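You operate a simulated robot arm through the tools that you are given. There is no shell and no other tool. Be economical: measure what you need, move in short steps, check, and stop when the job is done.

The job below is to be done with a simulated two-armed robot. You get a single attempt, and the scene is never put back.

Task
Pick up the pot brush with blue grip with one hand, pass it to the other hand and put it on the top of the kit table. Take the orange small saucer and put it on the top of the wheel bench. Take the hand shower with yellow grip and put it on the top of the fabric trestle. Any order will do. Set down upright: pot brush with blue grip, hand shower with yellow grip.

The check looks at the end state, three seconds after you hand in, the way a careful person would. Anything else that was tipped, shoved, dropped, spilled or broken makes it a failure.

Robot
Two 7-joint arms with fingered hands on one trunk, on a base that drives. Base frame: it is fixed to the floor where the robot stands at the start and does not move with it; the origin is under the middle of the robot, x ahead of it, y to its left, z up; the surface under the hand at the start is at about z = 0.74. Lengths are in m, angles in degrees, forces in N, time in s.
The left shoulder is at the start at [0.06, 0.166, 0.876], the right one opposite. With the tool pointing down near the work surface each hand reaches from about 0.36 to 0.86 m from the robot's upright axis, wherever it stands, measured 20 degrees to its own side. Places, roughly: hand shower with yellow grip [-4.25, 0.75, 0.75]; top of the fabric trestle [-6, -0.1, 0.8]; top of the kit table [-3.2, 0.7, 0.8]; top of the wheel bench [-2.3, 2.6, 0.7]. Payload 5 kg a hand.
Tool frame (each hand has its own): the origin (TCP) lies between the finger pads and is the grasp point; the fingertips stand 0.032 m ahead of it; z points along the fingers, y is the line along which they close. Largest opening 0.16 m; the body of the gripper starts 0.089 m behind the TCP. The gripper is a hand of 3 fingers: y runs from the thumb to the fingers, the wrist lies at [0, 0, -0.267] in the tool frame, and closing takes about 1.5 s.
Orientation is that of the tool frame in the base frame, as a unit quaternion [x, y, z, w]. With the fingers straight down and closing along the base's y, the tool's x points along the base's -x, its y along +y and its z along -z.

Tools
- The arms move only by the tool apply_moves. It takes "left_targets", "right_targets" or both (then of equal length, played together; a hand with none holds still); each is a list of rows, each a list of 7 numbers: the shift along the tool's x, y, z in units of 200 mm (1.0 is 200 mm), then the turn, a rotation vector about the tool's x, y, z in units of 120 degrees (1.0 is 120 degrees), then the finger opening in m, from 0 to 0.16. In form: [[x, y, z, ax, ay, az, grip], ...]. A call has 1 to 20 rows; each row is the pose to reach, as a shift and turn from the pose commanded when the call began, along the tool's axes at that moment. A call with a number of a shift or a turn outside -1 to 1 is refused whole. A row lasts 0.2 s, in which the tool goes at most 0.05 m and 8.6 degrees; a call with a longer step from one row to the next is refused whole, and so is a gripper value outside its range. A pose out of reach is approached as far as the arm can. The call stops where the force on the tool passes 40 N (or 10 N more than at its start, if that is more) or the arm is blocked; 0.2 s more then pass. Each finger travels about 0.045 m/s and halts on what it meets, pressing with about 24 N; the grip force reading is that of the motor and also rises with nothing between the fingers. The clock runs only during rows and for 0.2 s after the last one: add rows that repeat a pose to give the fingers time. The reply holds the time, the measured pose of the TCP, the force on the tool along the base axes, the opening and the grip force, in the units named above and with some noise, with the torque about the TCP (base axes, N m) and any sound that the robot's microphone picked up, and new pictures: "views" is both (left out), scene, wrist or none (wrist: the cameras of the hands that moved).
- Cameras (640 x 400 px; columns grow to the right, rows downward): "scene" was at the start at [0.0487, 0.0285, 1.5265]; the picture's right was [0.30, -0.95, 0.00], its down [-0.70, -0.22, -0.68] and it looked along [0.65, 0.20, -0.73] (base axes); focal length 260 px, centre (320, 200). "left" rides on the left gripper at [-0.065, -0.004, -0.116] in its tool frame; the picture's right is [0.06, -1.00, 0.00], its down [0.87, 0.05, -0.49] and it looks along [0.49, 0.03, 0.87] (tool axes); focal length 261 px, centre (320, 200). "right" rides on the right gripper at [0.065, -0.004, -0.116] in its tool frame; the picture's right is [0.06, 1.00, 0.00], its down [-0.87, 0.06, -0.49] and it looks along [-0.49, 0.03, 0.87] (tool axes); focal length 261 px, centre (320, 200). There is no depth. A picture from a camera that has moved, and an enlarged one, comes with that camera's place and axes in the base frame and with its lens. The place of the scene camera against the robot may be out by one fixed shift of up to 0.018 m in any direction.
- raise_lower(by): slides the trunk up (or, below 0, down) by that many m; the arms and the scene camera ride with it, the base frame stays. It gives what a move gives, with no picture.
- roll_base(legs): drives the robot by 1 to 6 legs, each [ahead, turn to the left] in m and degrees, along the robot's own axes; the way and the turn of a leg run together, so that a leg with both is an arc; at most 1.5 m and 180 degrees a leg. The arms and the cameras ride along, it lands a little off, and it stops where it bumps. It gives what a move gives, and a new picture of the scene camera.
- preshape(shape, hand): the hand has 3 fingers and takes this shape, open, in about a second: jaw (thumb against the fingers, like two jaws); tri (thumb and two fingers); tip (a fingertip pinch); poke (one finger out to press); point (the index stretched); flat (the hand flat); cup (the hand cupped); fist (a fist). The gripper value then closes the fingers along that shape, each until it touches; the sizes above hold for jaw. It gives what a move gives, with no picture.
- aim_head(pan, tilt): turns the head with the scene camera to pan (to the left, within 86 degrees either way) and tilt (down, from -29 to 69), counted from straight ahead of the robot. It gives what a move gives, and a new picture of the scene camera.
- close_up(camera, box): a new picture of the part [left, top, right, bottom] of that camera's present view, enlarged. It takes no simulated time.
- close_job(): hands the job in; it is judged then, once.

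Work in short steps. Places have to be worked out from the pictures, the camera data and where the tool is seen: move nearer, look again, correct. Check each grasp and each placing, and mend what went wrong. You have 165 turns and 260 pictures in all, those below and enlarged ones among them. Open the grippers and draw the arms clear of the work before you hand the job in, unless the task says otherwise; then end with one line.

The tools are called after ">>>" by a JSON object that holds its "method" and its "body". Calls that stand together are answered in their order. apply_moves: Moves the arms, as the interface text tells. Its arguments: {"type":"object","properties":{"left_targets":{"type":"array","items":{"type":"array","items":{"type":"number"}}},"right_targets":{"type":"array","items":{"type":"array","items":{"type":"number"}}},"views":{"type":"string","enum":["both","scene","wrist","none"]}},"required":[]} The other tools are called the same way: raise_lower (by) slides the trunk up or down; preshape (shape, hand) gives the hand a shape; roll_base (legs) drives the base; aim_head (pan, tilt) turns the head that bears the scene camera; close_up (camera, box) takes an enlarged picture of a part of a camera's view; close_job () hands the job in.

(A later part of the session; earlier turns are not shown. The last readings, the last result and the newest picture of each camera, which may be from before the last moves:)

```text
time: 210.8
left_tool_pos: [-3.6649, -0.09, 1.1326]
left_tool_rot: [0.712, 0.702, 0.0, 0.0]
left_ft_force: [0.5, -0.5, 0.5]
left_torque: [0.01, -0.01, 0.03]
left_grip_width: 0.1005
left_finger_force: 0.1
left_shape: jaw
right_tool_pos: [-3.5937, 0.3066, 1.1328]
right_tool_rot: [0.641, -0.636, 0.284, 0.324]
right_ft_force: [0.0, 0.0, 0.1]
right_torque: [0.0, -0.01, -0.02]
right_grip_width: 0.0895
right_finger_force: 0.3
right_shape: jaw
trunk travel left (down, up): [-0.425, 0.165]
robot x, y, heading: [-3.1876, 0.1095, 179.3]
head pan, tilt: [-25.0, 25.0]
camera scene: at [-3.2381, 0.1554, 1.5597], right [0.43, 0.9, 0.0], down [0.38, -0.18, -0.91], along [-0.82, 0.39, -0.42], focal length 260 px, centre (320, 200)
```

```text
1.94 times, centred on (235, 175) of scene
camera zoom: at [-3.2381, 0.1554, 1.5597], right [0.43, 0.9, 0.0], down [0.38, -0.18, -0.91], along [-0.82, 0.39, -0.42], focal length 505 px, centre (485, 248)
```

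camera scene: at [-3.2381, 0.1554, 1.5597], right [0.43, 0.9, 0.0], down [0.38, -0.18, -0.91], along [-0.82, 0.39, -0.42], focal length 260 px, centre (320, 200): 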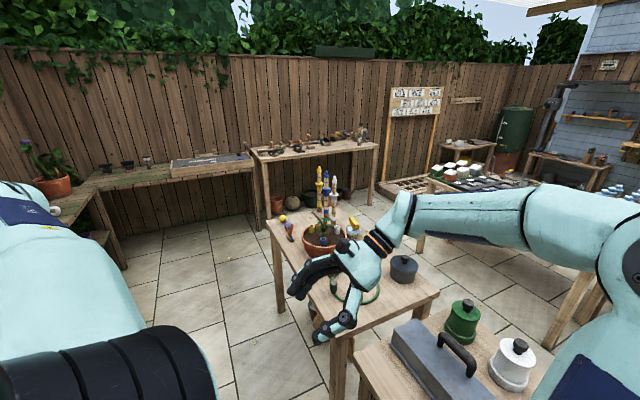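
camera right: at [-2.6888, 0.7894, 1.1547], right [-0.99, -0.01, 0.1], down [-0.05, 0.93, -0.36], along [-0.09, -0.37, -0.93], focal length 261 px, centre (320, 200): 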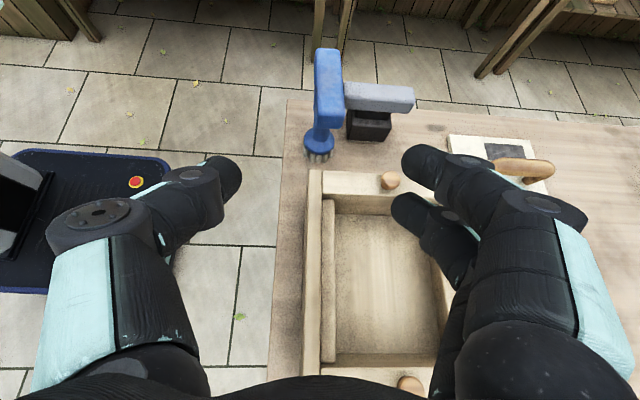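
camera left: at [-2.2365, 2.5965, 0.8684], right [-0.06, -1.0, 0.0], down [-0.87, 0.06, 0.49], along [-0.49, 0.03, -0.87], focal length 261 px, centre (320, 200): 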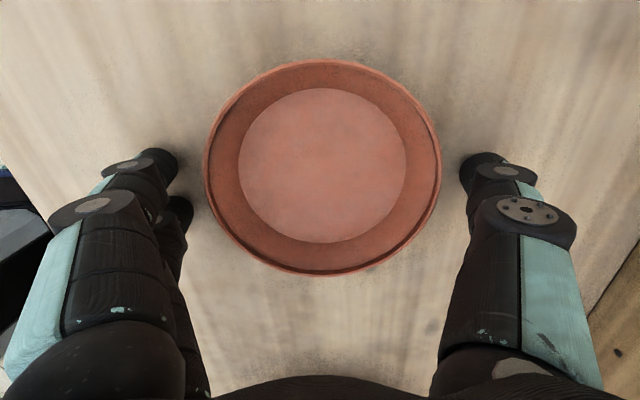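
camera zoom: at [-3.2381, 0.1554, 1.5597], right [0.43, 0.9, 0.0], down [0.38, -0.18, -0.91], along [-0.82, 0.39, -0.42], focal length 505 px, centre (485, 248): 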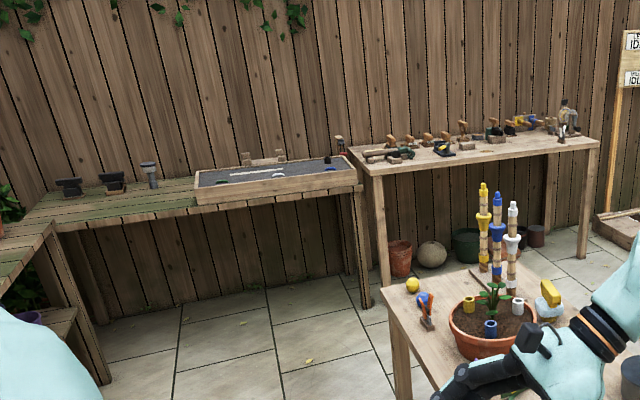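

Shower near (-4.32, 0.83). I drive 0.72 m further west, alongside it.

>>> {"method": "roll_base", "body": {"legs": [[0, 3], [0.72, 0], [0, -3]]}}

>>> {"method": "aim_head", "body": {"pan": -60, "tilt": 40}}

```text
time: 215.6
left_tool_pos: [-4.3842, -0.1169, 1.133]
left_tool_rot: [0.713, 0.701, 0.001, 0.0]
left_ft_force: [-0.3, -0.1, -0.3]
left_torque: [-0.04, -0.01, 0.0]
left_grip_width: 0.1
left_finger_force: 0.1
left_shape: jaw
right_tool_pos: [-4.3134, 0.28, 1.1322]
right_tool_rot: [0.639, -0.637, 0.284, 0.325]
right_ft_force: [-0.2, -0.1, 0.0]
right_torque: [-0.05, -0.01, -0.01]
right_grip_width: 0.0896
right_finger_force: 0.0
right_shape: jaw
trunk travel left (down, up): [-0.425, 0.165]
robot x, y, heading: [-3.9017, 0.0845, 179.2]
head pan, tilt: [-25.0, 25.0]
camera scene: at [-3.9566, 0.1281, 1.5597], right [0.44, 0.9, 0.0], down [0.38, -0.18, -0.91], along [-0.82, 0.39, -0.42], focal length 260 px, centre (320, 200)
```

scene: 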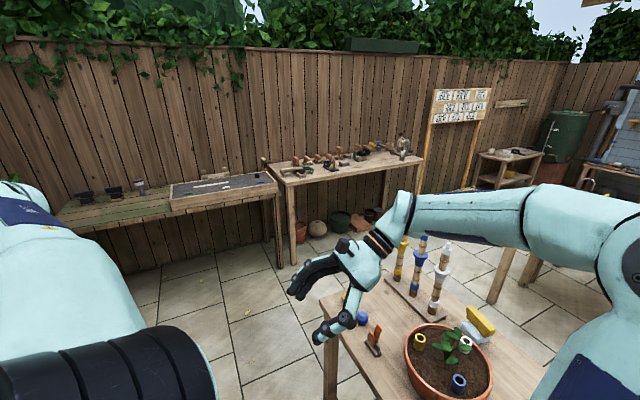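

```text
time: 216.6
left_tool_pos: [-4.3836, -0.1161, 1.1337]
left_tool_rot: [0.713, 0.701, 0.0, 0.001]
left_ft_force: [1.4, 0.3, -0.3]
left_torque: [0.05, 0.01, 0.0]
left_grip_width: 0.1006
left_finger_force: 0.1
left_shape: jaw
right_tool_pos: [-4.3132, 0.2795, 1.1334]
right_tool_rot: [0.64, -0.636, 0.284, 0.324]
right_ft_force: [-0.5, -0.4, 0.5]
right_torque: [-0.01, 0.0, 0.0]
right_grip_width: 0.0896
right_finger_force: 0.1
right_shape: jaw
trunk travel left (down, up): [-0.425, 0.165]
robot x, y, heading: [-3.9059, 0.0812, 179.1]
head pan, tilt: [-60.0, 40.0]
camera scene: at [-3.9154, 0.1611, 1.5364], right [0.87, 0.49, 0.0], down [0.31, -0.56, -0.77], along [-0.37, 0.67, -0.64], focal length 260 px, centre (320, 200)
```

scene: 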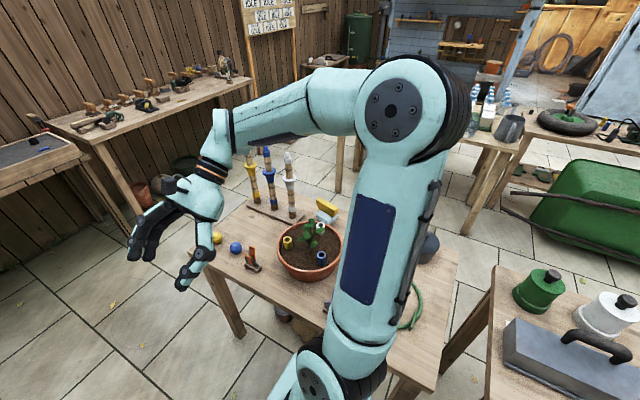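

>>> {"method": "close_up", "body": {"camera": "scene", "box": [230, 140, 380, 290]}}

```text
2.67 times, centred on (305, 215) of scene
camera zoom: at [-3.9154, 0.1611, 1.5364], right [0.87, 0.49, 0.0], down [0.31, -0.56, -0.77], along [-0.37, 0.67, -0.64], focal length 694 px, centre (360, 160)
```

zoom: 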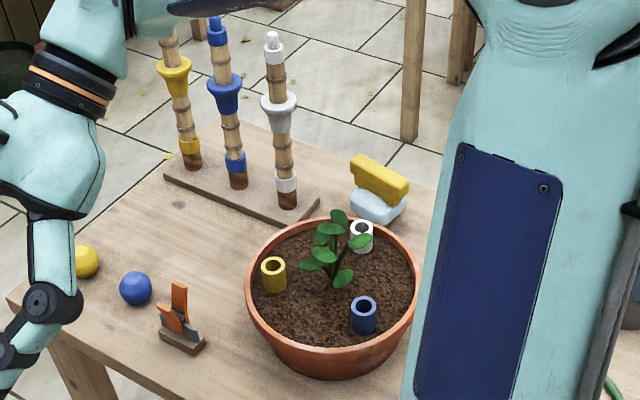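

The grip bar runs roughly along x at about (-4.27, 0.86), top ≈0.84. I straighten the right hand to point down and turn it back so it closes along base y.

>>> {"method": "apply_moves", "body": {"right_targets": [[0, 0, 0, 0, -0.061, 0, 0.09], [0, 0, 0, 0, -0.122, 0, 0.09], [0, 0, 0, 0, -0.183, 0, 0.09], [0, 0, 0, 0, -0.244, 0, 0.09], [0, 0, 0, 0, -0.305, 0, 0.09], [0, 0, 0, 0, -0.366, 0, 0.09], [0, 0, 0, 0, -0.426, 0, 0.09]], "views": "none"}}

>>> {"method": "apply_moves", "body": {"right_targets": [[0, 0, 0, 0, 0, -0.068, 0.09], [0, 0, 0, 0, 0, -0.136, 0.09], [0, 0, 0, 0, 0, -0.205, 0.09], [0, 0, 0, 0, 0, -0.273, 0.09], [0, 0, 0, 0, 0, -0.341, 0.09], [0, 0, 0, 0, 0, -0.409, 0.09], [0, 0, 0, 0, 0, -0.477, 0.09], [0, 0, 0, 0, 0, -0.545, 0.09], [0, 0, 0, 0, 0, -0.614, 0.09], [0, 0, 0, 0, 0, -0.682, 0.09], [0, 0, 0, 0, 0, -0.75, 0.09]], "views": "both"}}

```text
time: 218.2
left_tool_pos: [-4.3825, -0.117, 1.1325]
left_tool_rot: [0.714, 0.701, 0.0, 0.0]
left_ft_force: [0.0, 0.1, -0.2]
left_torque: [0.0, -0.03, 0.02]
left_grip_width: 0.1003
left_finger_force: 0.1
left_shape: jaw
right_tool_pos: [-4.3137, 0.2787, 1.1332]
right_tool_rot: [-0.7, 0.714, 0.021, -0.018]
right_ft_force: [0.2, 0.3, 0.5]
right_torque: [0.02, -0.01, -0.03]
right_grip_width: 0.0895
right_finger_force: 0.0
right_shape: jaw
trunk travel left (down, up): [-0.425, 0.165]
robot x, y, heading: [-3.9074, 0.082, 179.2]
head pan, tilt: [-60.0, 40.0]
```

```text
time: 220.6
left_tool_pos: [-4.3829, -0.1173, 1.1316]
left_tool_rot: [0.713, 0.701, 0.0, 0.0]
left_ft_force: [-0.9, 0.6, 0.8]
left_torque: [0.02, 0.01, -0.01]
left_grip_width: 0.1004
left_finger_force: 0.0
left_shape: jaw
right_tool_pos: [-4.3131, 0.2795, 1.1321]
right_tool_rot: [1.0, -0.008, -0.027, -0.001]
right_ft_force: [0.2, -0.6, 0.4]
right_torque: [0.02, -0.02, -0.04]
right_grip_width: 0.0894
right_finger_force: 0.0
right_shape: jaw
trunk travel left (down, up): [-0.425, 0.165]
robot x, y, heading: [-3.9078, 0.0841, 179.1]
head pan, tilt: [-60.0, 40.0]
camera scene: at [-3.9153, 0.1612, 1.5364], right [0.87, 0.49, 0.0], down [0.31, -0.56, -0.77], along [-0.37, 0.67, -0.64], focal length 260 px, centre (320, 200)
camera right: at [-4.2434, 0.2828, 1.2444], right [0.04, -1.0, -0.01], down [-0.84, -0.04, 0.54], along [-0.54, -0.02, -0.84], focal length 261 px, centre (320, 200)
```

scene: 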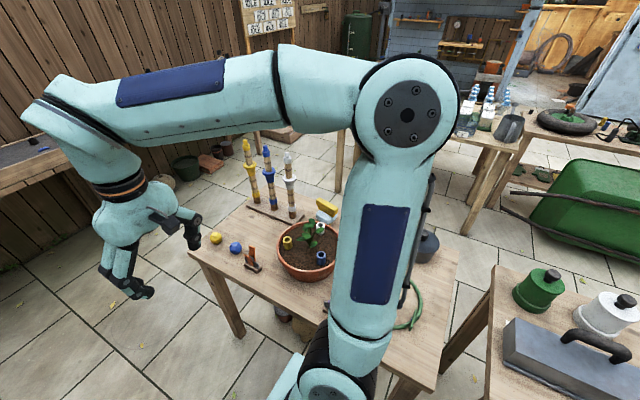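
right: 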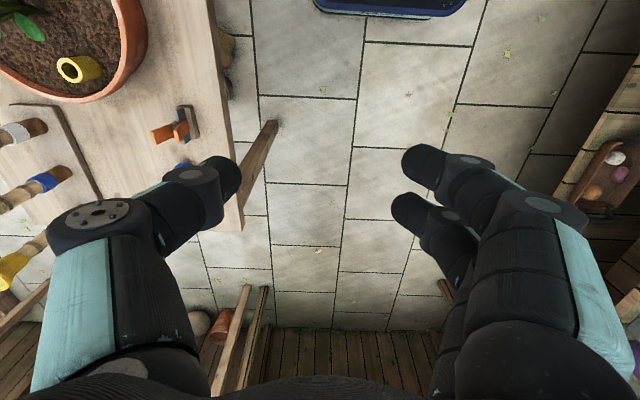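

Orientation fine (3° tilt to correct). I move toward the shower in 20 cm stages at z≈1.13.

>>> {"method": "apply_moves", "body": {"right_targets": [[0.05, -0.2, 0, 0, 0.013, 0, 0.09], [0.1, -0.4, 0, 0, 0.026, 0, 0.09], [0.15, -0.6, 0, 0, 0.026, 0, 0.09], [0.2, -0.8, 0, 0, 0.026, 0, 0.09], [0.2, -1.0, 0, 0, 0.026, 0, 0.09]], "views": "none"}}

>>> {"method": "apply_moves", "body": {"right_targets": [[0, -0.2, 0, 0, 0, 0, 0.09], [0, -0.4, 0, 0, 0, 0, 0.09], [0, -0.6, 0, 0, 0, 0, 0.09], [0, -0.8, 0, 0, 0, 0, 0.09], [0, -1.0, 0, 0, 0, 0, 0.09]], "views": "both"}}

```text
time: 221.8
left_tool_pos: [-4.3826, -0.116, 1.1322]
left_tool_rot: [0.713, 0.701, 0.001, 0.0]
left_ft_force: [-0.2, 0.7, -0.2]
left_torque: [-0.03, -0.02, 0.0]
left_grip_width: 0.1005
left_finger_force: 0.1
left_shape: jaw
right_tool_pos: [-4.2688, 0.4789, 1.1312]
right_tool_rot: [1.0, -0.01, 0.0, 0.0]
right_ft_force: [0.0, 0.1, 0.3]
right_torque: [-0.01, 0.03, 0.0]
right_grip_width: 0.0895
right_finger_force: 0.1
right_shape: jaw
trunk travel left (down, up): [-0.425, 0.165]
robot x, y, heading: [-3.9044, 0.0818, 179.1]
head pan, tilt: [-60.0, 40.0]
```

```text
time: 223.0
left_tool_pos: [-4.3844, -0.1169, 1.133]
left_tool_rot: [0.713, 0.701, 0.001, 0.0]
left_ft_force: [-0.3, 1.1, -0.2]
left_torque: [0.01, -0.06, 0.02]
left_grip_width: 0.1003
left_finger_force: 0.0
left_shape: jaw
right_tool_pos: [-4.264, 0.6792, 1.1292]
right_tool_rot: [1.0, -0.01, 0.001, -0.001]
right_ft_force: [0.7, -0.1, 0.3]
right_torque: [-0.02, -0.03, -0.03]
right_grip_width: 0.0896
right_finger_force: 0.0
right_shape: jaw
trunk travel left (down, up): [-0.425, 0.165]
robot x, y, heading: [-3.907, 0.084, 179.3]
head pan, tilt: [-60.0, 40.0]
camera scene: at [-3.9157, 0.1619, 1.5363], right [0.87, 0.49, 0.0], down [0.31, -0.56, -0.77], along [-0.37, 0.67, -0.64], focal length 260 px, centre (320, 200)
camera right: at [-4.2011, 0.6833, 1.2458], right [0.04, -1.0, 0.0], down [-0.87, -0.04, 0.49], along [-0.49, -0.02, -0.87], focal length 261 px, centre (320, 200)
```

scene: 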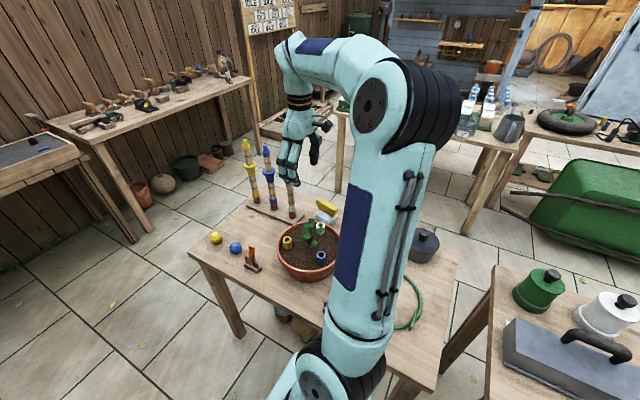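
right: 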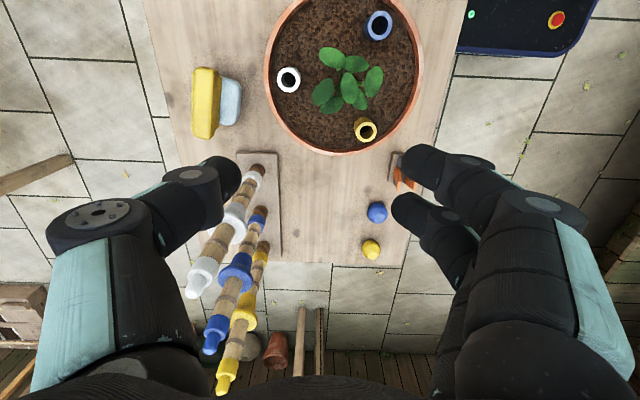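

Wrist view puts the bar's centre at (-4.273, 0.850), ±5 cm along x. I move over it and start down.

>>> {"method": "apply_moves", "body": {"right_targets": [[-0.01, -0.2, 0, 0, 0, 0, 0.09], [-0.02, -0.4, 0, 0, 0, 0, 0.09], [-0.03, -0.6, 0, 0, 0, 0, 0.09], [-0.04, -0.8, 0, 0, 0, 0, 0.09], [-0.04, -0.855, 0.15, 0, 0, 0, 0.09], [-0.04, -0.855, 0.35, 0, 0, 0, 0.09], [-0.04, -0.855, 0.55, 0, 0, 0, 0.09], [-0.04, -0.855, 0.75, 0, 0, 0, 0.09], [-0.04, -0.855, 0.85, 0, 0, 0, 0.09]], "views": "both"}}

>>> {"method": "close_up", "body": {"camera": "scene", "box": [230, 120, 400, 290]}}

```text
time: 225.0
left_tool_pos: [-4.3836, -0.118, 1.1315]
left_tool_rot: [0.714, 0.7, 0.0, 0.001]
left_ft_force: [0.0, -0.4, 0.0]
left_torque: [0.02, 0.02, 0.02]
left_grip_width: 0.1005
left_finger_force: 0.0
left_shape: jaw
right_tool_pos: [-4.2685, 0.851, 0.9603]
right_tool_rot: [1.0, -0.01, 0.0, -0.002]
right_ft_force: [-0.5, 0.8, -0.5]
right_torque: [0.02, -0.01, 0.0]
right_grip_width: 0.0899
right_finger_force: 0.1
right_shape: jaw
trunk travel left (down, up): [-0.425, 0.165]
robot x, y, heading: [-3.9068, 0.0858, 179.3]
head pan, tilt: [-60.0, 40.0]
camera scene: at [-3.9156, 0.161, 1.5364], right [0.87, 0.49, 0.0], down [0.31, -0.56, -0.77], along [-0.37, 0.67, -0.64], focal length 260 px, centre (320, 200)
camera right: at [-4.2049, 0.8541, 1.0771], right [0.04, -1.0, 0.0], down [-0.87, -0.04, 0.49], along [-0.49, -0.02, -0.87], focal length 261 px, centre (320, 200)
```

scene: 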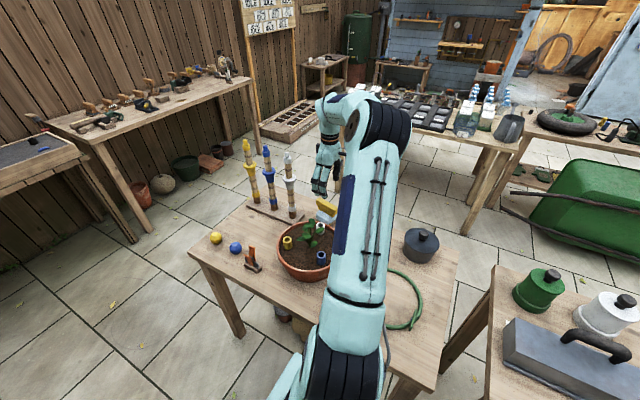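
right: 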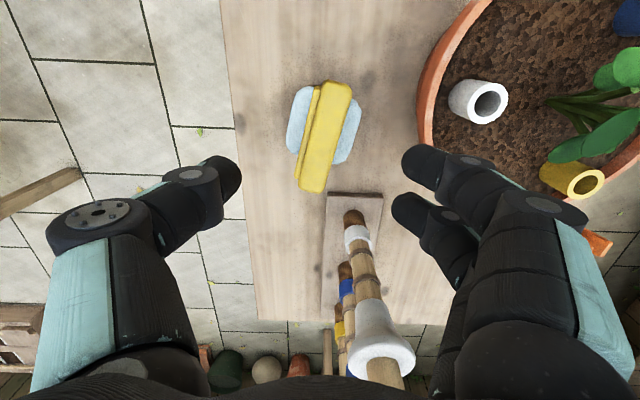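

```text
2.35 times, centred on (315, 205) of scene
camera zoom: at [-3.9156, 0.161, 1.5364], right [0.87, 0.49, 0.0], down [0.31, -0.56, -0.77], along [-0.37, 0.67, -0.64], focal length 613 px, centre (332, 188)
```

zoom: 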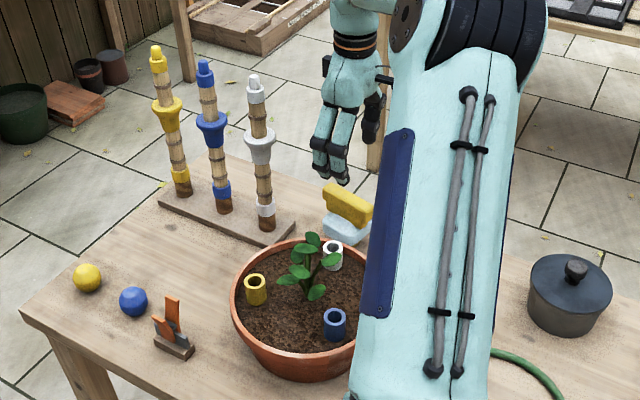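

The bar is yawed ~10.6°; centre (-4.275, 0.848). I align yaw and descend to z=0.865 to look.

>>> {"method": "apply_moves", "body": {"right_targets": [[-0.02, 0.01, 0.05, 0, 0, 0.044, 0.09], [-0.03, 0.015, 0.15, 0, 0, 0.088, 0.08], [-0.03, 0.015, 0.3, 0, 0, 0.088, 0.08], [-0.03, 0.015, 0.4, 0, 0, 0.088, 0.08], [-0.03, 0.015, 0.475, 0, 0, 0.088, 0.08]], "views": "wrist"}}

>>> {"method": "close_up", "body": {"camera": "scene", "box": [270, 140, 370, 240]}}

```text
time: 226.2
left_tool_pos: [-4.3827, -0.1173, 1.1306]
left_tool_rot: [0.713, 0.701, 0.001, 0.0]
left_ft_force: [0.6, 0.4, -0.4]
left_torque: [0.01, 0.0, -0.02]
left_grip_width: 0.1006
left_finger_force: 0.1
left_shape: jaw
right_tool_pos: [-4.2767, 0.8467, 0.8665]
right_tool_rot: [0.995, -0.102, 0.0, 0.0]
right_ft_force: [0.4, -0.2, 0.6]
right_torque: [0.04, 0.01, -0.01]
right_grip_width: 0.0808
right_finger_force: 0.1
right_shape: jaw
trunk travel left (down, up): [-0.425, 0.165]
robot x, y, heading: [-3.9067, 0.0831, 179.0]
head pan, tilt: [-60.0, 40.0]
camera right: at [-4.2128, 0.8385, 0.9819], right [-0.14, -0.99, 0.0], down [-0.86, 0.12, 0.49], along [-0.49, 0.07, -0.87], focal length 261 px, centre (320, 200)
```

right: 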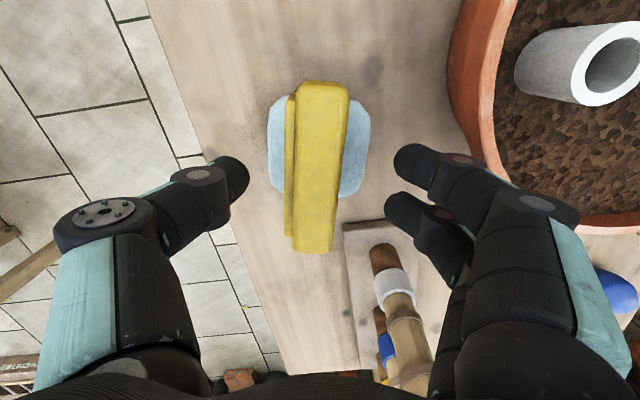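

```text
4.00 times, centred on (320, 190) of scene
camera zoom: at [-3.9155, 0.1615, 1.5364], right [0.87, 0.49, 0.0], down [0.31, -0.56, -0.77], along [-0.37, 0.67, -0.64], focal length 1042 px, centre (320, 240)
```

zoom: 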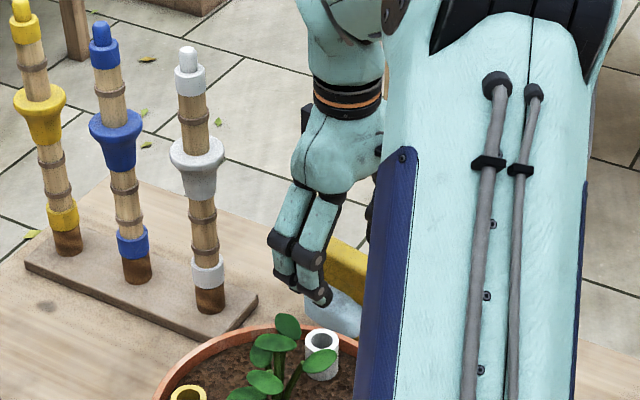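

Bar is centred between the fingers. I lower 3 cm and close.

>>> {"method": "apply_moves", "body": {"right_targets": [[0, 0, 0.08, 0, 0, 0, 0.08], [0, 0, 0.15, 0, 0, 0, 0.08], [0, 0, 0.15, 0, 0, 0, 0.07], [0, 0, 0.15, 0, 0, 0, 0.055], [0, 0, 0.15, 0, 0, 0, 0.04], [0, 0, 0.15, 0, 0, 0, 0.025], [0, 0, 0.15, 0, 0, 0, 0.01], [0, 0, 0.15, 0, 0, 0, 0.01], [0, 0, 0.15, 0, 0, 0, 0.01], [0, 0, 0.15, 0, 0, 0, 0.01]], "views": "wrist"}}

```text
time: 228.4
left_tool_pos: [-4.3833, -0.1189, 1.1332]
left_tool_rot: [0.713, 0.701, 0.001, -0.001]
left_ft_force: [0.3, -0.1, -0.5]
left_torque: [0.01, -0.01, 0.0]
left_grip_width: 0.1004
left_finger_force: 0.0
left_shape: jaw
right_tool_pos: [-4.2768, 0.8456, 0.8402]
right_tool_rot: [0.995, -0.102, -0.001, -0.003]
right_ft_force: [-4.8, -0.3, 28.2]
right_torque: [-0.08, 0.18, 0.02]
right_grip_width: 0.0468
right_finger_force: 24.1
right_shape: jaw
trunk travel left (down, up): [-0.425, 0.165]
robot x, y, heading: [-3.9081, 0.082, 179.1]
head pan, tilt: [-60.0, 40.0]
camera right: at [-4.2137, 0.8371, 0.9545], right [-0.14, -0.99, -0.01], down [-0.86, 0.12, 0.49], along [-0.49, 0.07, -0.87], focal length 261 px, centre (320, 200)
```

right: 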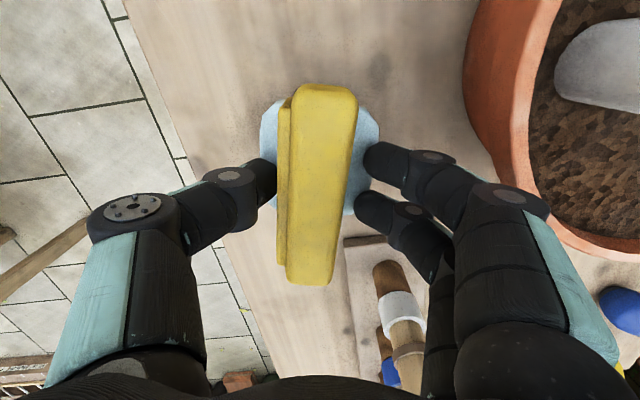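

Fingertips are pressing on the blue body (28 N up). I open, rise 1.6 cm, and close again on the yellow bar alone.

>>> {"method": "apply_moves", "body": {"right_targets": [[0, 0, -0.01, 0, 0, 0, 0.06], [0, 0, -0.03, 0, 0, 0, 0.07], [0, 0, -0.06, 0, 0, 0, 0.07], [0, 0, -0.08, 0, 0, 0, 0.06], [0, 0, -0.08, 0, 0, 0, 0.045], [0, 0, -0.08, 0, 0, 0, 0.03], [0, 0, -0.08, 0, 0, 0, 0.015], [0, 0, -0.08, 0, 0, 0, 0.01], [0, 0, -0.08, 0, 0, 0, 0.01], [0, 0, -0.08, 0, 0, 0, 0.01]], "views": "wrist"}}

```text
time: 230.6
left_tool_pos: [-4.3839, -0.1166, 1.1326]
left_tool_rot: [0.713, 0.701, 0.0, 0.0]
left_ft_force: [0.1, -1.1, 0.2]
left_torque: [-0.01, 0.0, 0.02]
left_grip_width: 0.1004
left_finger_force: 0.0
left_shape: jaw
right_tool_pos: [-4.2749, 0.8481, 0.8513]
right_tool_rot: [0.995, -0.103, 0.0, -0.001]
right_ft_force: [-0.6, 0.1, -0.5]
right_torque: [0.02, 0.0, -0.02]
right_grip_width: 0.0216
right_finger_force: 23.6
right_shape: jaw
trunk travel left (down, up): [-0.425, 0.165]
robot x, y, heading: [-3.9051, 0.0851, 179.2]
head pan, tilt: [-60.0, 40.0]
camera right: at [-4.2122, 0.8386, 0.9679], right [-0.14, -0.99, 0.0], down [-0.86, 0.12, 0.49], along [-0.49, 0.07, -0.87], focal length 261 px, centre (320, 200)
```

right: 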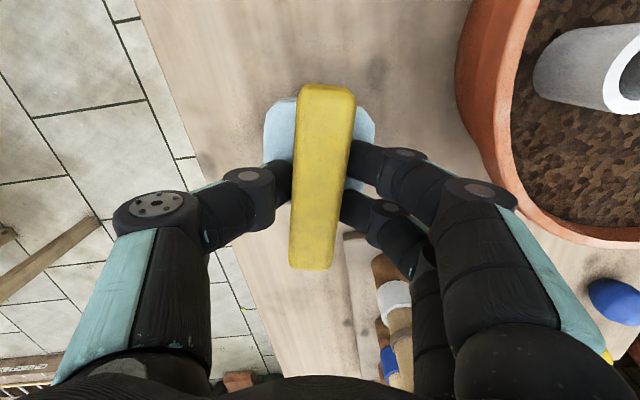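

Now gripping the yellow bar (2.2 cm). I lift straight up.

>>> {"method": "apply_moves", "body": {"right_targets": [[0, 0, -0.05, 0, 0, 0, 0.01], [0, 0, -0.1, 0, 0, 0, 0.01], [0, 0, -0.2, 0, 0, 0, 0.01], [0, 0, -0.35, 0, 0, 0, 0.01], [0, 0, -0.5, 0, 0, 0, 0.01], [0, 0, -0.7, 0, 0, 0, 0.01], [0, 0, -0.9, 0, 0, 0, 0.01], [0, 0, -1.0, 0, 0, 0, 0.01]], "views": "both"}}

>>> {"method": "close_up", "body": {"camera": "scene", "box": [250, 80, 390, 240]}}

```text
time: 232.4
left_tool_pos: [-4.3841, -0.1167, 1.1318]
left_tool_rot: [0.713, 0.701, 0.0, 0.0]
left_ft_force: [0.1, 0.1, -0.5]
left_torque: [-0.02, -0.01, -0.01]
left_grip_width: 0.1005
left_finger_force: 0.1
left_shape: jaw
right_tool_pos: [-4.276, 0.8457, 1.0534]
right_tool_rot: [0.995, -0.103, 0.0, -0.002]
right_ft_force: [-0.2, 0.0, -3.1]
right_torque: [0.0, 0.0, 0.01]
right_grip_width: 0.0214
right_finger_force: 24.4
right_shape: jaw
trunk travel left (down, up): [-0.425, 0.165]
robot x, y, heading: [-3.9048, 0.0812, 179.4]
head pan, tilt: [-60.0, 40.0]
camera scene: at [-3.9154, 0.1614, 1.5363], right [0.87, 0.49, 0.0], down [0.31, -0.56, -0.77], along [-0.37, 0.67, -0.64], focal length 260 px, centre (320, 200)
camera right: at [-4.2129, 0.8378, 1.1686], right [-0.14, -0.99, 0.0], down [-0.86, 0.12, 0.49], along [-0.49, 0.07, -0.87], focal length 261 px, centre (320, 200)
```

scene: 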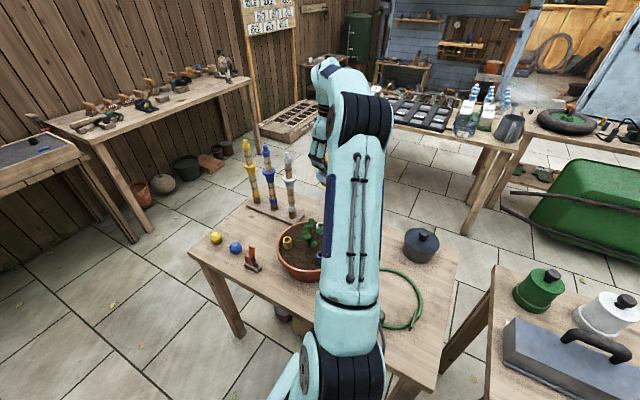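
right: 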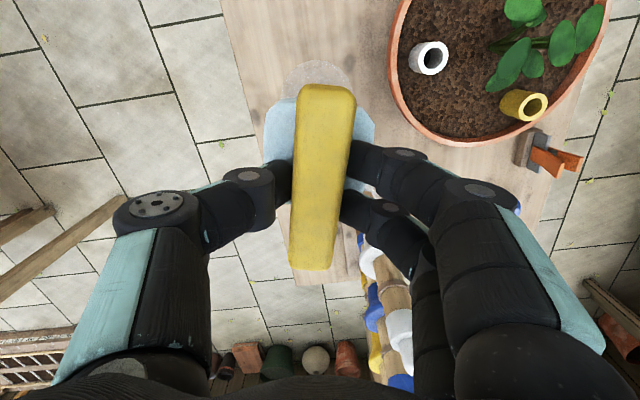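

```text
2.50 times, centred on (320, 160) of scene
camera zoom: at [-3.9154, 0.1614, 1.5363], right [0.87, 0.49, 0.0], down [0.31, -0.56, -0.77], along [-0.37, 0.67, -0.64], focal length 651 px, centre (320, 300)
```

zoom: 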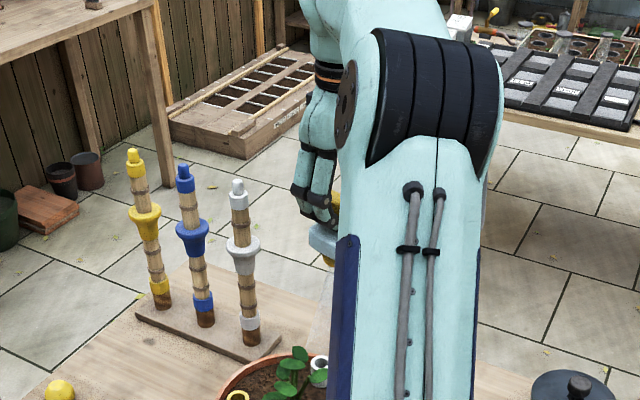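

The shower is held. I raise it further and bring it back toward the robot.

>>> {"method": "apply_moves", "body": {"right_targets": [[0, 0, -0.2, 0, 0, 0, 0.01], [0, 0, -0.4, 0, 0, 0, 0.01], [0, 0, -0.6, 0, 0, 0, 0.01], [0.05, 0.2, -0.65, 0, 0, 0, 0.01], [0.1, 0.4, -0.65, 0, 0, 0, 0.01], [0.15, 0.6, -0.65, 0, 0, 0, 0.01], [0.2, 0.8, -0.65, 0, 0, 0, 0.01], [0.25, 1.0, -0.65, 0, 0, 0, 0.01]], "views": "none"}}

>>> {"method": "apply_moves", "body": {"right_targets": [[0.05, 0.2, 0, 0, 0, 0, 0.01], [0.1, 0.4, 0, 0, 0, 0, 0.01], [0.15, 0.6, 0, 0, 0, 0, 0.01], [0.2, 0.8, 0, 0, 0, 0, 0.01], [0.2, 1.0, 0, 0, 0, 0, 0.01]], "views": "none"}}

>>> {"method": "apply_moves", "body": {"right_targets": [[0.05, 0.2, 0, 0, 0, 0, 0.01], [0.1, 0.4, 0, 0, 0, 0, 0.01], [0.15, 0.6, 0, 0, 0, 0, 0.01], [0.2, 0.8, 0, 0, 0, 0, 0.01], [0.2, 1.0, 0, 0, 0, 0, 0.01]], "views": "both"}}

```text
time: 234.2
left_tool_pos: [-4.3821, -0.1176, 1.1325]
left_tool_rot: [0.713, 0.701, 0.0, 0.0]
left_ft_force: [0.4, 0.2, 0.0]
left_torque: [-0.04, 0.02, 0.0]
left_grip_width: 0.1004
left_finger_force: 0.1
left_shape: jaw
right_tool_pos: [-4.2665, 0.6387, 1.1817]
right_tool_rot: [0.995, -0.103, 0.0, -0.001]
right_ft_force: [-0.1, 0.4, -1.5]
right_torque: [0.01, 0.02, 0.01]
right_grip_width: 0.0214
right_finger_force: 24.1
right_shape: jaw
right hand out of reach, approached as far as the arm can: row 3
trunk travel left (down, up): [-0.425, 0.165]
robot x, y, heading: [-3.904, 0.0839, 178.8]
head pan, tilt: [-60.0, 40.0]
```

```text
time: 235.4
left_tool_pos: [-4.3836, -0.1178, 1.1327]
left_tool_rot: [0.713, 0.701, 0.0, 0.0]
left_ft_force: [-0.4, -0.2, -1.1]
left_torque: [0.0, -0.02, 0.0]
left_grip_width: 0.1005
left_finger_force: 0.0
left_shape: jaw
right_tool_pos: [-4.2677, 0.436, 1.1802]
right_tool_rot: [0.995, -0.103, 0.001, -0.002]
right_ft_force: [0.9, -0.5, -2.5]
right_torque: [0.03, 0.0, 0.01]
right_grip_width: 0.021
right_finger_force: 23.6
right_shape: jaw
trunk travel left (down, up): [-0.425, 0.165]
robot x, y, heading: [-3.9088, 0.0837, 179.3]
head pan, tilt: [-60.0, 40.0]
```

```text
time: 236.6
left_tool_pos: [-4.3838, -0.1178, 1.1309]
left_tool_rot: [0.714, 0.701, 0.0, -0.001]
left_ft_force: [0.4, 0.2, -0.6]
left_torque: [0.03, -0.02, 0.03]
left_grip_width: 0.1005
left_finger_force: 0.1
left_shape: jaw
right_tool_pos: [-4.2705, 0.2312, 1.1801]
right_tool_rot: [0.995, -0.103, 0.001, -0.001]
right_ft_force: [-0.6, -0.3, -1.9]
right_torque: [-0.01, 0.01, -0.01]
right_grip_width: 0.0213
right_finger_force: 24.3
right_shape: jaw
trunk travel left (down, up): [-0.425, 0.165]
robot x, y, heading: [-3.9075, 0.0803, 179.5]
head pan, tilt: [-60.0, 40.0]
camera scene: at [-3.9161, 0.1604, 1.5364], right [0.87, 0.49, 0.0], down [0.31, -0.56, -0.77], along [-0.37, 0.67, -0.64], focal length 260 px, centre (320, 200)
camera right: at [-4.208, 0.2229, 1.2964], right [-0.14, -0.99, 0.0], down [-0.86, 0.12, 0.49], along [-0.49, 0.07, -0.87], focal length 261 px, centre (320, 200)
```

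scene: 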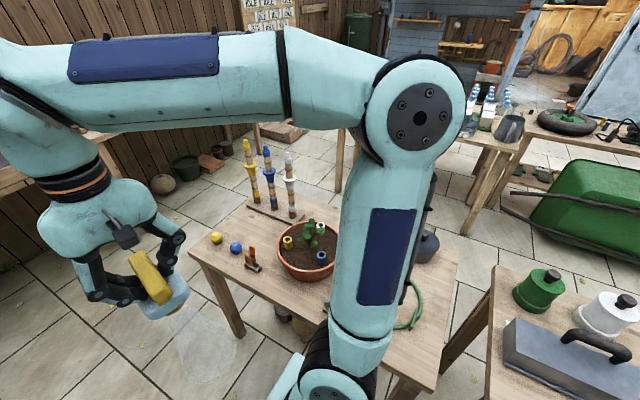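
right: 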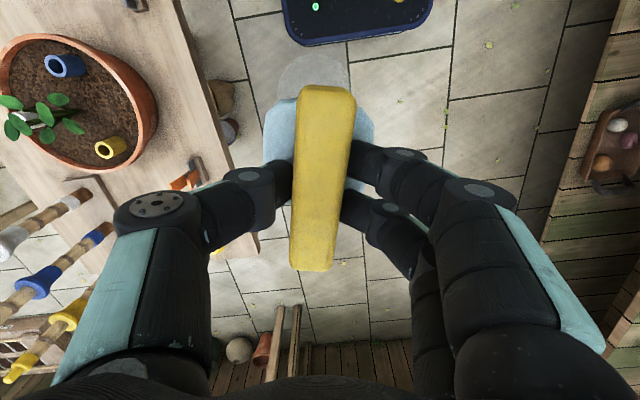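

The shower hangs well (a translucent spray cone shows beneath). I drive forward in a gentle S-curve toward the fabric trestle.

>>> {"method": "roll_base", "body": {"legs": [[0.5, 14], [0.5, -14]]}}

>>> {"method": "aim_head", "body": {"pan": 0, "tilt": 30}}

```text
time: 242.0
left_tool_pos: [-5.3715, -0.229, 1.1329]
left_tool_rot: [0.712, 0.702, 0.0, 0.001]
left_ft_force: [-0.9, -0.3, -0.2]
left_torque: [-0.02, -0.05, 0.01]
left_grip_width: 0.1005
left_finger_force: 0.1
left_shape: jaw
right_tool_pos: [-5.26, 0.1225, 1.1804]
right_tool_rot: [0.995, -0.1, 0.0, -0.001]
right_ft_force: [-0.5, -0.9, -2.4]
right_torque: [-0.01, -0.01, 0.04]
right_grip_width: 0.0213
right_finger_force: 23.8
right_shape: jaw
trunk travel left (down, up): [-0.425, 0.165]
robot x, y, heading: [-4.8919, -0.0277, 179.5]
head pan, tilt: [-60.0, 40.0]
camera scene: at [-4.9047, 0.0517, 1.5363], right [0.87, 0.49, 0.0], down [0.32, -0.56, -0.77], along [-0.38, 0.67, -0.64], focal length 260 px, centre (320, 200)
```

scene: 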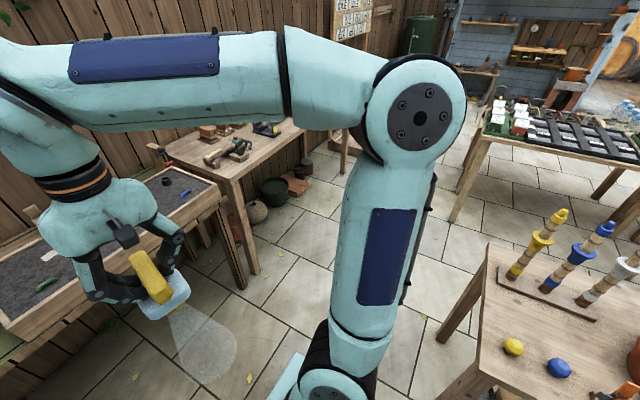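

```text
time: 243.3
left_tool_pos: [-5.3716, -0.2277, 1.1322]
left_tool_rot: [0.712, 0.702, 0.0, 0.0]
left_ft_force: [0.6, 0.2, 0.3]
left_torque: [-0.02, -0.02, 0.02]
left_grip_width: 0.1005
left_finger_force: 0.1
left_shape: jaw
right_tool_pos: [-5.2584, 0.1219, 1.1809]
right_tool_rot: [0.995, -0.1, 0.0, -0.001]
right_ft_force: [0.2, 0.4, -2.2]
right_torque: [-0.02, 0.01, -0.04]
right_grip_width: 0.021
right_finger_force: 24.3
right_shape: jaw
trunk travel left (down, up): [-0.425, 0.165]
robot x, y, heading: [-4.8936, -0.0264, 179.6]
head pan, tilt: [0.0, 30.0]
camera scene: at [-4.9526, -0.0215, 1.5517], right [0.01, 1.0, 0.0], down [0.5, -0.01, -0.87], along [-0.87, 0.01, -0.5], focal length 260 px, centre (320, 200)
```

scene: 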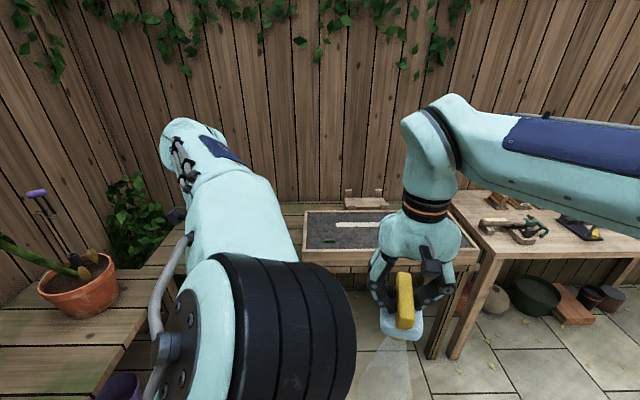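

The left arm hides the free part of the trestle; I move it back outward.

>>> {"method": "apply_moves", "body": {"left_targets": [[-0.15, 0, 0.08, 0, 0, 0, 0.1], [-0.3, 0, 0.16, 0, 0, 0, 0.1], [-0.45, 0, 0.24, 0, 0, 0, 0.1], [-0.6, 0, 0.32, 0, 0, 0, 0.1], [-0.75, 0, 0.4, 0, 0, 0, 0.1], [-0.9, 0, 0.5, 0, 0, 0, 0.1]], "views": "scene"}}

```text
time: 244.7
left_tool_pos: [-5.3737, -0.4101, 1.0313]
left_tool_rot: [0.712, 0.702, 0.0, 0.0]
left_ft_force: [0.2, 0.3, -0.4]
left_torque: [0.04, 0.01, 0.01]
left_grip_width: 0.1002
left_finger_force: 0.0
left_shape: jaw
right_tool_pos: [-5.2608, 0.1212, 1.1812]
right_tool_rot: [0.995, -0.1, 0.0, -0.001]
right_ft_force: [0.4, -0.5, -2.8]
right_torque: [0.02, -0.01, 0.0]
right_grip_width: 0.0211
right_finger_force: 23.5
right_shape: jaw
trunk travel left (down, up): [-0.425, 0.165]
robot x, y, heading: [-4.8941, -0.0229, 179.3]
head pan, tilt: [0.0, 30.0]
camera scene: at [-4.953, -0.0225, 1.5517], right [0.01, 1.0, 0.0], down [0.5, 0.0, -0.87], along [-0.87, 0.01, -0.5], focal length 260 px, centre (320, 200)
```

scene: 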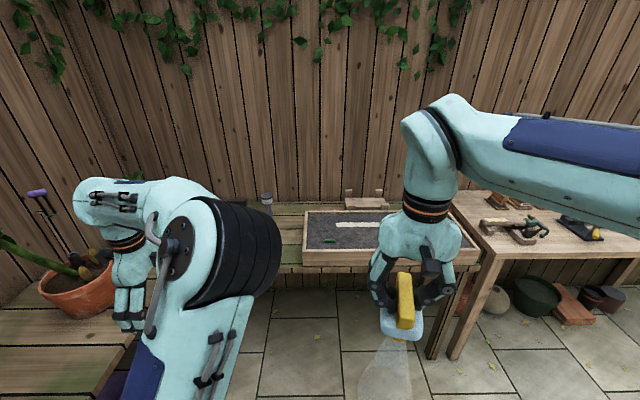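

I pull the left hand back as well to clear the view.

>>> {"method": "apply_moves", "body": {"left_targets": [[0, 0.16, 0.08, 0, 0, 0, 0.1], [0, 0.32, 0.16, 0, 0, 0, 0.1], [0, 0.48, 0.24, 0, 0, 0, 0.1], [0, 0.64, 0.32, 0, 0, 0, 0.1], [0, 0.8, 0.4, 0, 0, 0, 0.1]], "views": "scene"}}

```text
time: 245.9
left_tool_pos: [-5.2135, -0.4116, 0.9514]
left_tool_rot: [0.711, 0.703, 0.001, 0.0]
left_ft_force: [-0.5, 0.5, -0.1]
left_torque: [-0.01, -0.02, -0.02]
left_grip_width: 0.1004
left_finger_force: 0.0
left_shape: jaw
right_tool_pos: [-5.259, 0.1214, 1.1807]
right_tool_rot: [0.995, -0.1, 0.0, -0.001]
right_ft_force: [0.3, -0.3, -1.8]
right_torque: [-0.01, 0.03, -0.02]
right_grip_width: 0.021
right_finger_force: 24.3
right_shape: jaw
trunk travel left (down, up): [-0.425, 0.165]
robot x, y, heading: [-4.8978, -0.0229, 179.5]
head pan, tilt: [0.0, 30.0]
camera scene: at [-4.9525, -0.0217, 1.5518], right [0.01, 1.0, 0.0], down [0.5, -0.01, -0.87], along [-0.87, 0.01, -0.5], focal length 260 px, centre (320, 200)
```

scene: 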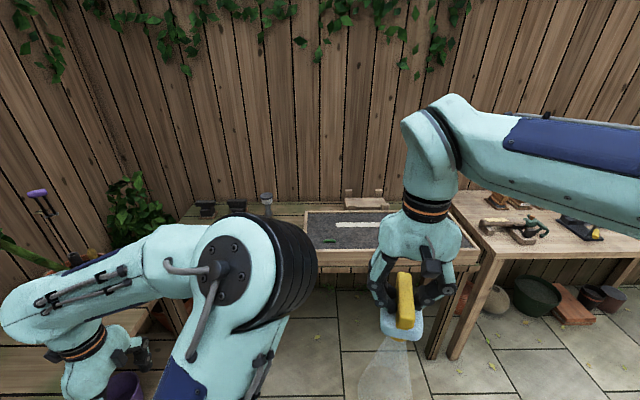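

Free trestle surface lies left of the tray: x from -5.74 to -6.2, y < -0.09. I drive 0.33 m forward with a slight left turn.

>>> {"method": "roll_base", "body": {"legs": [[0.33, 6]]}}

>>> {"method": "aim_head", "body": {"pan": 0, "tilt": 42}}

```text
time: 248.1
left_tool_pos: [-5.5019, -0.456, 0.9526]
left_tool_rot: [0.673, 0.74, 0.0, 0.001]
left_ft_force: [-0.5, 0.8, 0.8]
left_torque: [0.0, 0.0, -0.01]
left_grip_width: 0.1007
left_finger_force: 0.1
left_shape: jaw
right_tool_pos: [-5.6039, 0.068, 1.1803]
right_tool_rot: [0.999, -0.048, 0.001, -0.001]
right_ft_force: [-0.5, 0.5, -3.0]
right_torque: [-0.04, 0.0, -0.02]
right_grip_width: 0.0211
right_finger_force: 23.8
right_shape: jaw
trunk travel left (down, up): [-0.425, 0.165]
robot x, y, heading: [-5.2263, -0.0402, -174.7]
head pan, tilt: [0.0, 30.0]
camera scene: at [-5.284, -0.0421, 1.5517], right [-0.09, 1.0, 0.0], down [0.5, 0.05, -0.87], along [-0.86, -0.08, -0.5], focal length 260 px, centre (320, 200)
```

scene: 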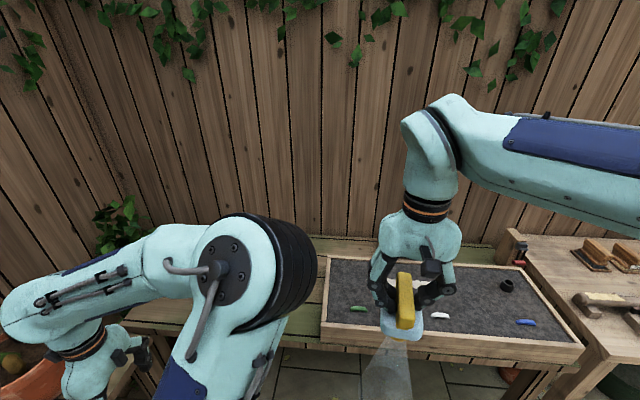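

```text
time: 248.9
left_tool_pos: [-5.5013, -0.4557, 0.952]
left_tool_rot: [0.674, 0.739, 0.0, 0.001]
left_ft_force: [0.8, 0.0, -0.4]
left_torque: [0.0, -0.02, 0.01]
left_grip_width: 0.1004
left_finger_force: 0.0
left_shape: jaw
right_tool_pos: [-5.6042, 0.069, 1.1814]
right_tool_rot: [0.999, -0.047, 0.0, -0.001]
right_ft_force: [0.1, -0.4, -3.1]
right_torque: [-0.03, -0.02, -0.01]
right_grip_width: 0.0212
right_finger_force: 23.8
right_shape: jaw
trunk travel left (down, up): [-0.425, 0.165]
robot x, y, heading: [-5.226, -0.0415, -174.3]
head pan, tilt: [0.0, 42.0]
camera scene: at [-5.2764, -0.0413, 1.5335], right [-0.09, 1.0, 0.0], down [0.67, 0.06, -0.74], along [-0.74, -0.07, -0.67], focal length 260 px, centre (320, 200)
```

scene: 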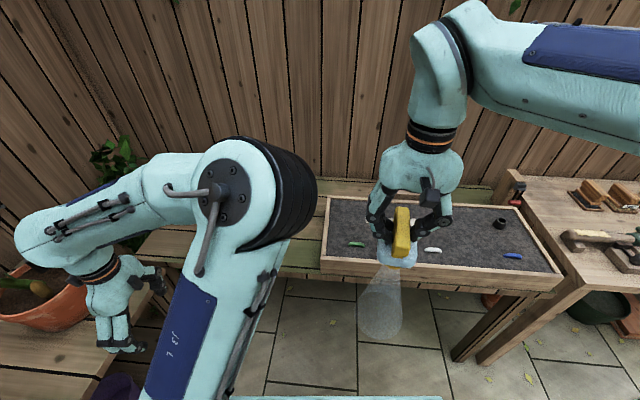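

I zoom in to make sure what surface is left of the tray.

>>> {"method": "close_up", "body": {"camera": "scene", "box": [120, 160, 440, 330]}}

>>> {"method": "close_up", "body": {"camera": "right", "box": [0, 0, 639, 399]}}

```text
2.00 times, centred on (280, 245) of scene
camera zoom: at [-5.2764, -0.0413, 1.5335], right [-0.09, 1.0, 0.0], down [0.67, 0.06, -0.74], along [-0.74, -0.07, -0.67], focal length 521 px, centre (400, 110)
```

zoom: 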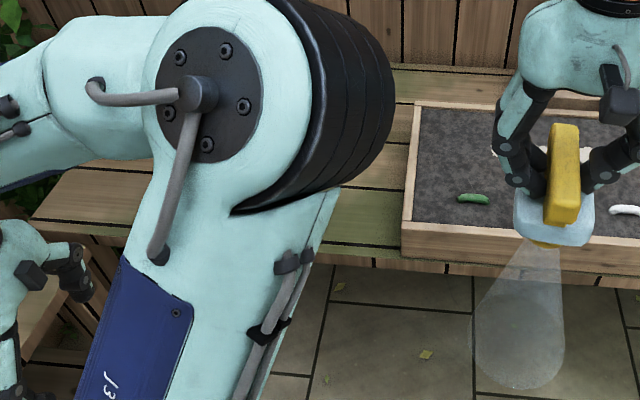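

```text
1.00 times, centred on (320, 200) of right (not enlarged: the box is as wide or as high as the picture)
camera zoom: at [-5.5402, 0.067, 1.2964], right [-0.03, -1.0, 0.0], down [-0.87, 0.03, 0.49], along [-0.49, 0.02, -0.87], focal length 261 px, centre (320, 200)
```

zoom: 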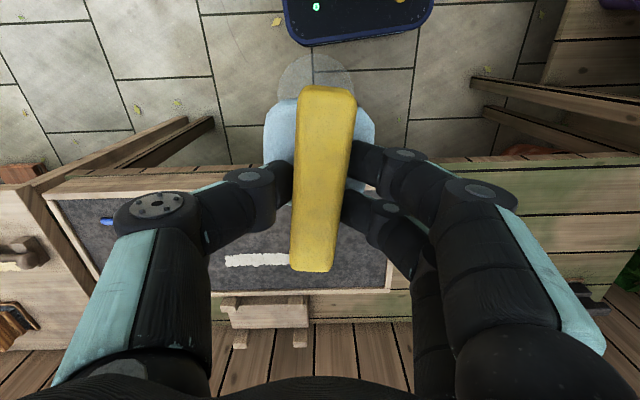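

The trestle's planks continue left from under the tray. I move the shower over (-5.88, -0.21) in two stages.

>>> {"method": "apply_moves", "body": {"right_targets": [[-0.15, 0.15, 0, 0, 0, 0, 0.01], [-0.3, 0.3, 0, 0, 0, 0, 0.01], [-0.45, 0.45, 0, 0, 0, 0, 0.01], [-0.6, 0.6, 0, 0, 0, 0, 0.01], [-0.75, 0.75, 0, 0, 0, 0, 0.01]], "views": "none"}}

>>> {"method": "apply_moves", "body": {"right_targets": [[-0.15, 0.2, 0, 0, 0, 0, 0.01], [-0.3, 0.4, 0, 0, 0, 0, 0.01], [-0.4, 0.6, 0, 0, 0, 0, 0.01], [-0.49, 0.77, 0, 0, 0, 0, 0.01], [-0.49, 0.77, 0, 0, 0, 0, 0.01]], "views": "both"}}

```text
time: 250.1
left_tool_pos: [-5.5013, -0.456, 0.9517]
left_tool_rot: [0.674, 0.739, 0.0, 0.0]
left_ft_force: [-0.3, -0.8, -0.7]
left_torque: [0.0, 0.02, -0.01]
left_grip_width: 0.1004
left_finger_force: 0.0
left_shape: jaw
right_tool_pos: [-5.7691, -0.0679, 1.1797]
right_tool_rot: [0.999, -0.048, 0.0, -0.002]
right_ft_force: [-0.8, -0.3, -3.3]
right_torque: [-0.05, -0.01, -0.01]
right_grip_width: 0.0212
right_finger_force: 24.4
right_shape: jaw
trunk travel left (down, up): [-0.425, 0.165]
robot x, y, heading: [-5.2269, -0.0399, -174.6]
head pan, tilt: [0.0, 42.0]
```

```text
time: 251.3
left_tool_pos: [-5.5017, -0.4571, 0.9527]
left_tool_rot: [0.673, 0.739, 0.0, 0.0]
left_ft_force: [-0.2, 0.4, 0.4]
left_torque: [0.02, -0.02, 0.01]
left_grip_width: 0.1004
left_finger_force: 0.0
left_shape: jaw
right_tool_pos: [-5.8461, -0.1593, 1.18]
right_tool_rot: [0.999, -0.048, 0.0, -0.001]
right_ft_force: [0.5, -0.5, -1.1]
right_torque: [-0.01, 0.01, 0.02]
right_grip_width: 0.021
right_finger_force: 24.2
right_shape: jaw
right hand out of reach, approached as far as the arm can: row 3, 4, 5
trunk travel left (down, up): [-0.425, 0.165]
robot x, y, heading: [-5.2258, -0.0456, -174.4]
head pan, tilt: [0.0, 42.0]
camera scene: at [-5.2762, -0.0416, 1.5334], right [-0.1, 1.0, 0.0], down [0.67, 0.06, -0.74], along [-0.74, -0.07, -0.67], focal length 260 px, centre (320, 200)
camera right: at [-5.7836, -0.1613, 1.2953], right [-0.03, -1.0, 0.0], down [-0.87, 0.03, 0.49], along [-0.49, 0.02, -0.87], focal length 261 px, centre (320, 200)
```

scene: 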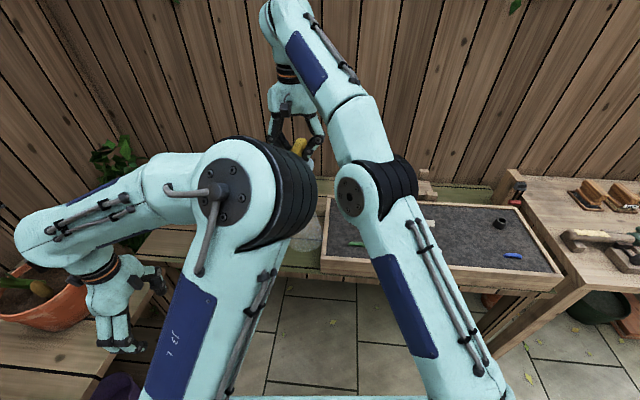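
right: 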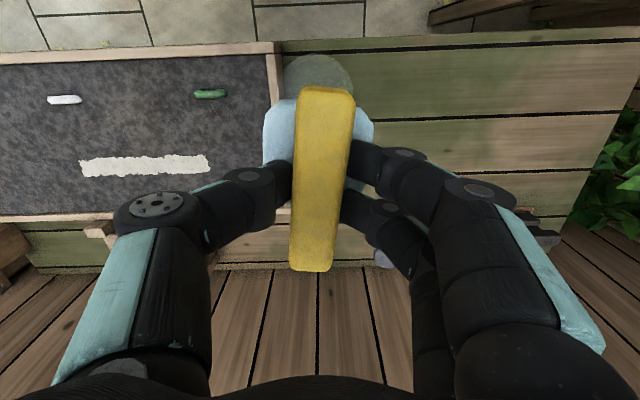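

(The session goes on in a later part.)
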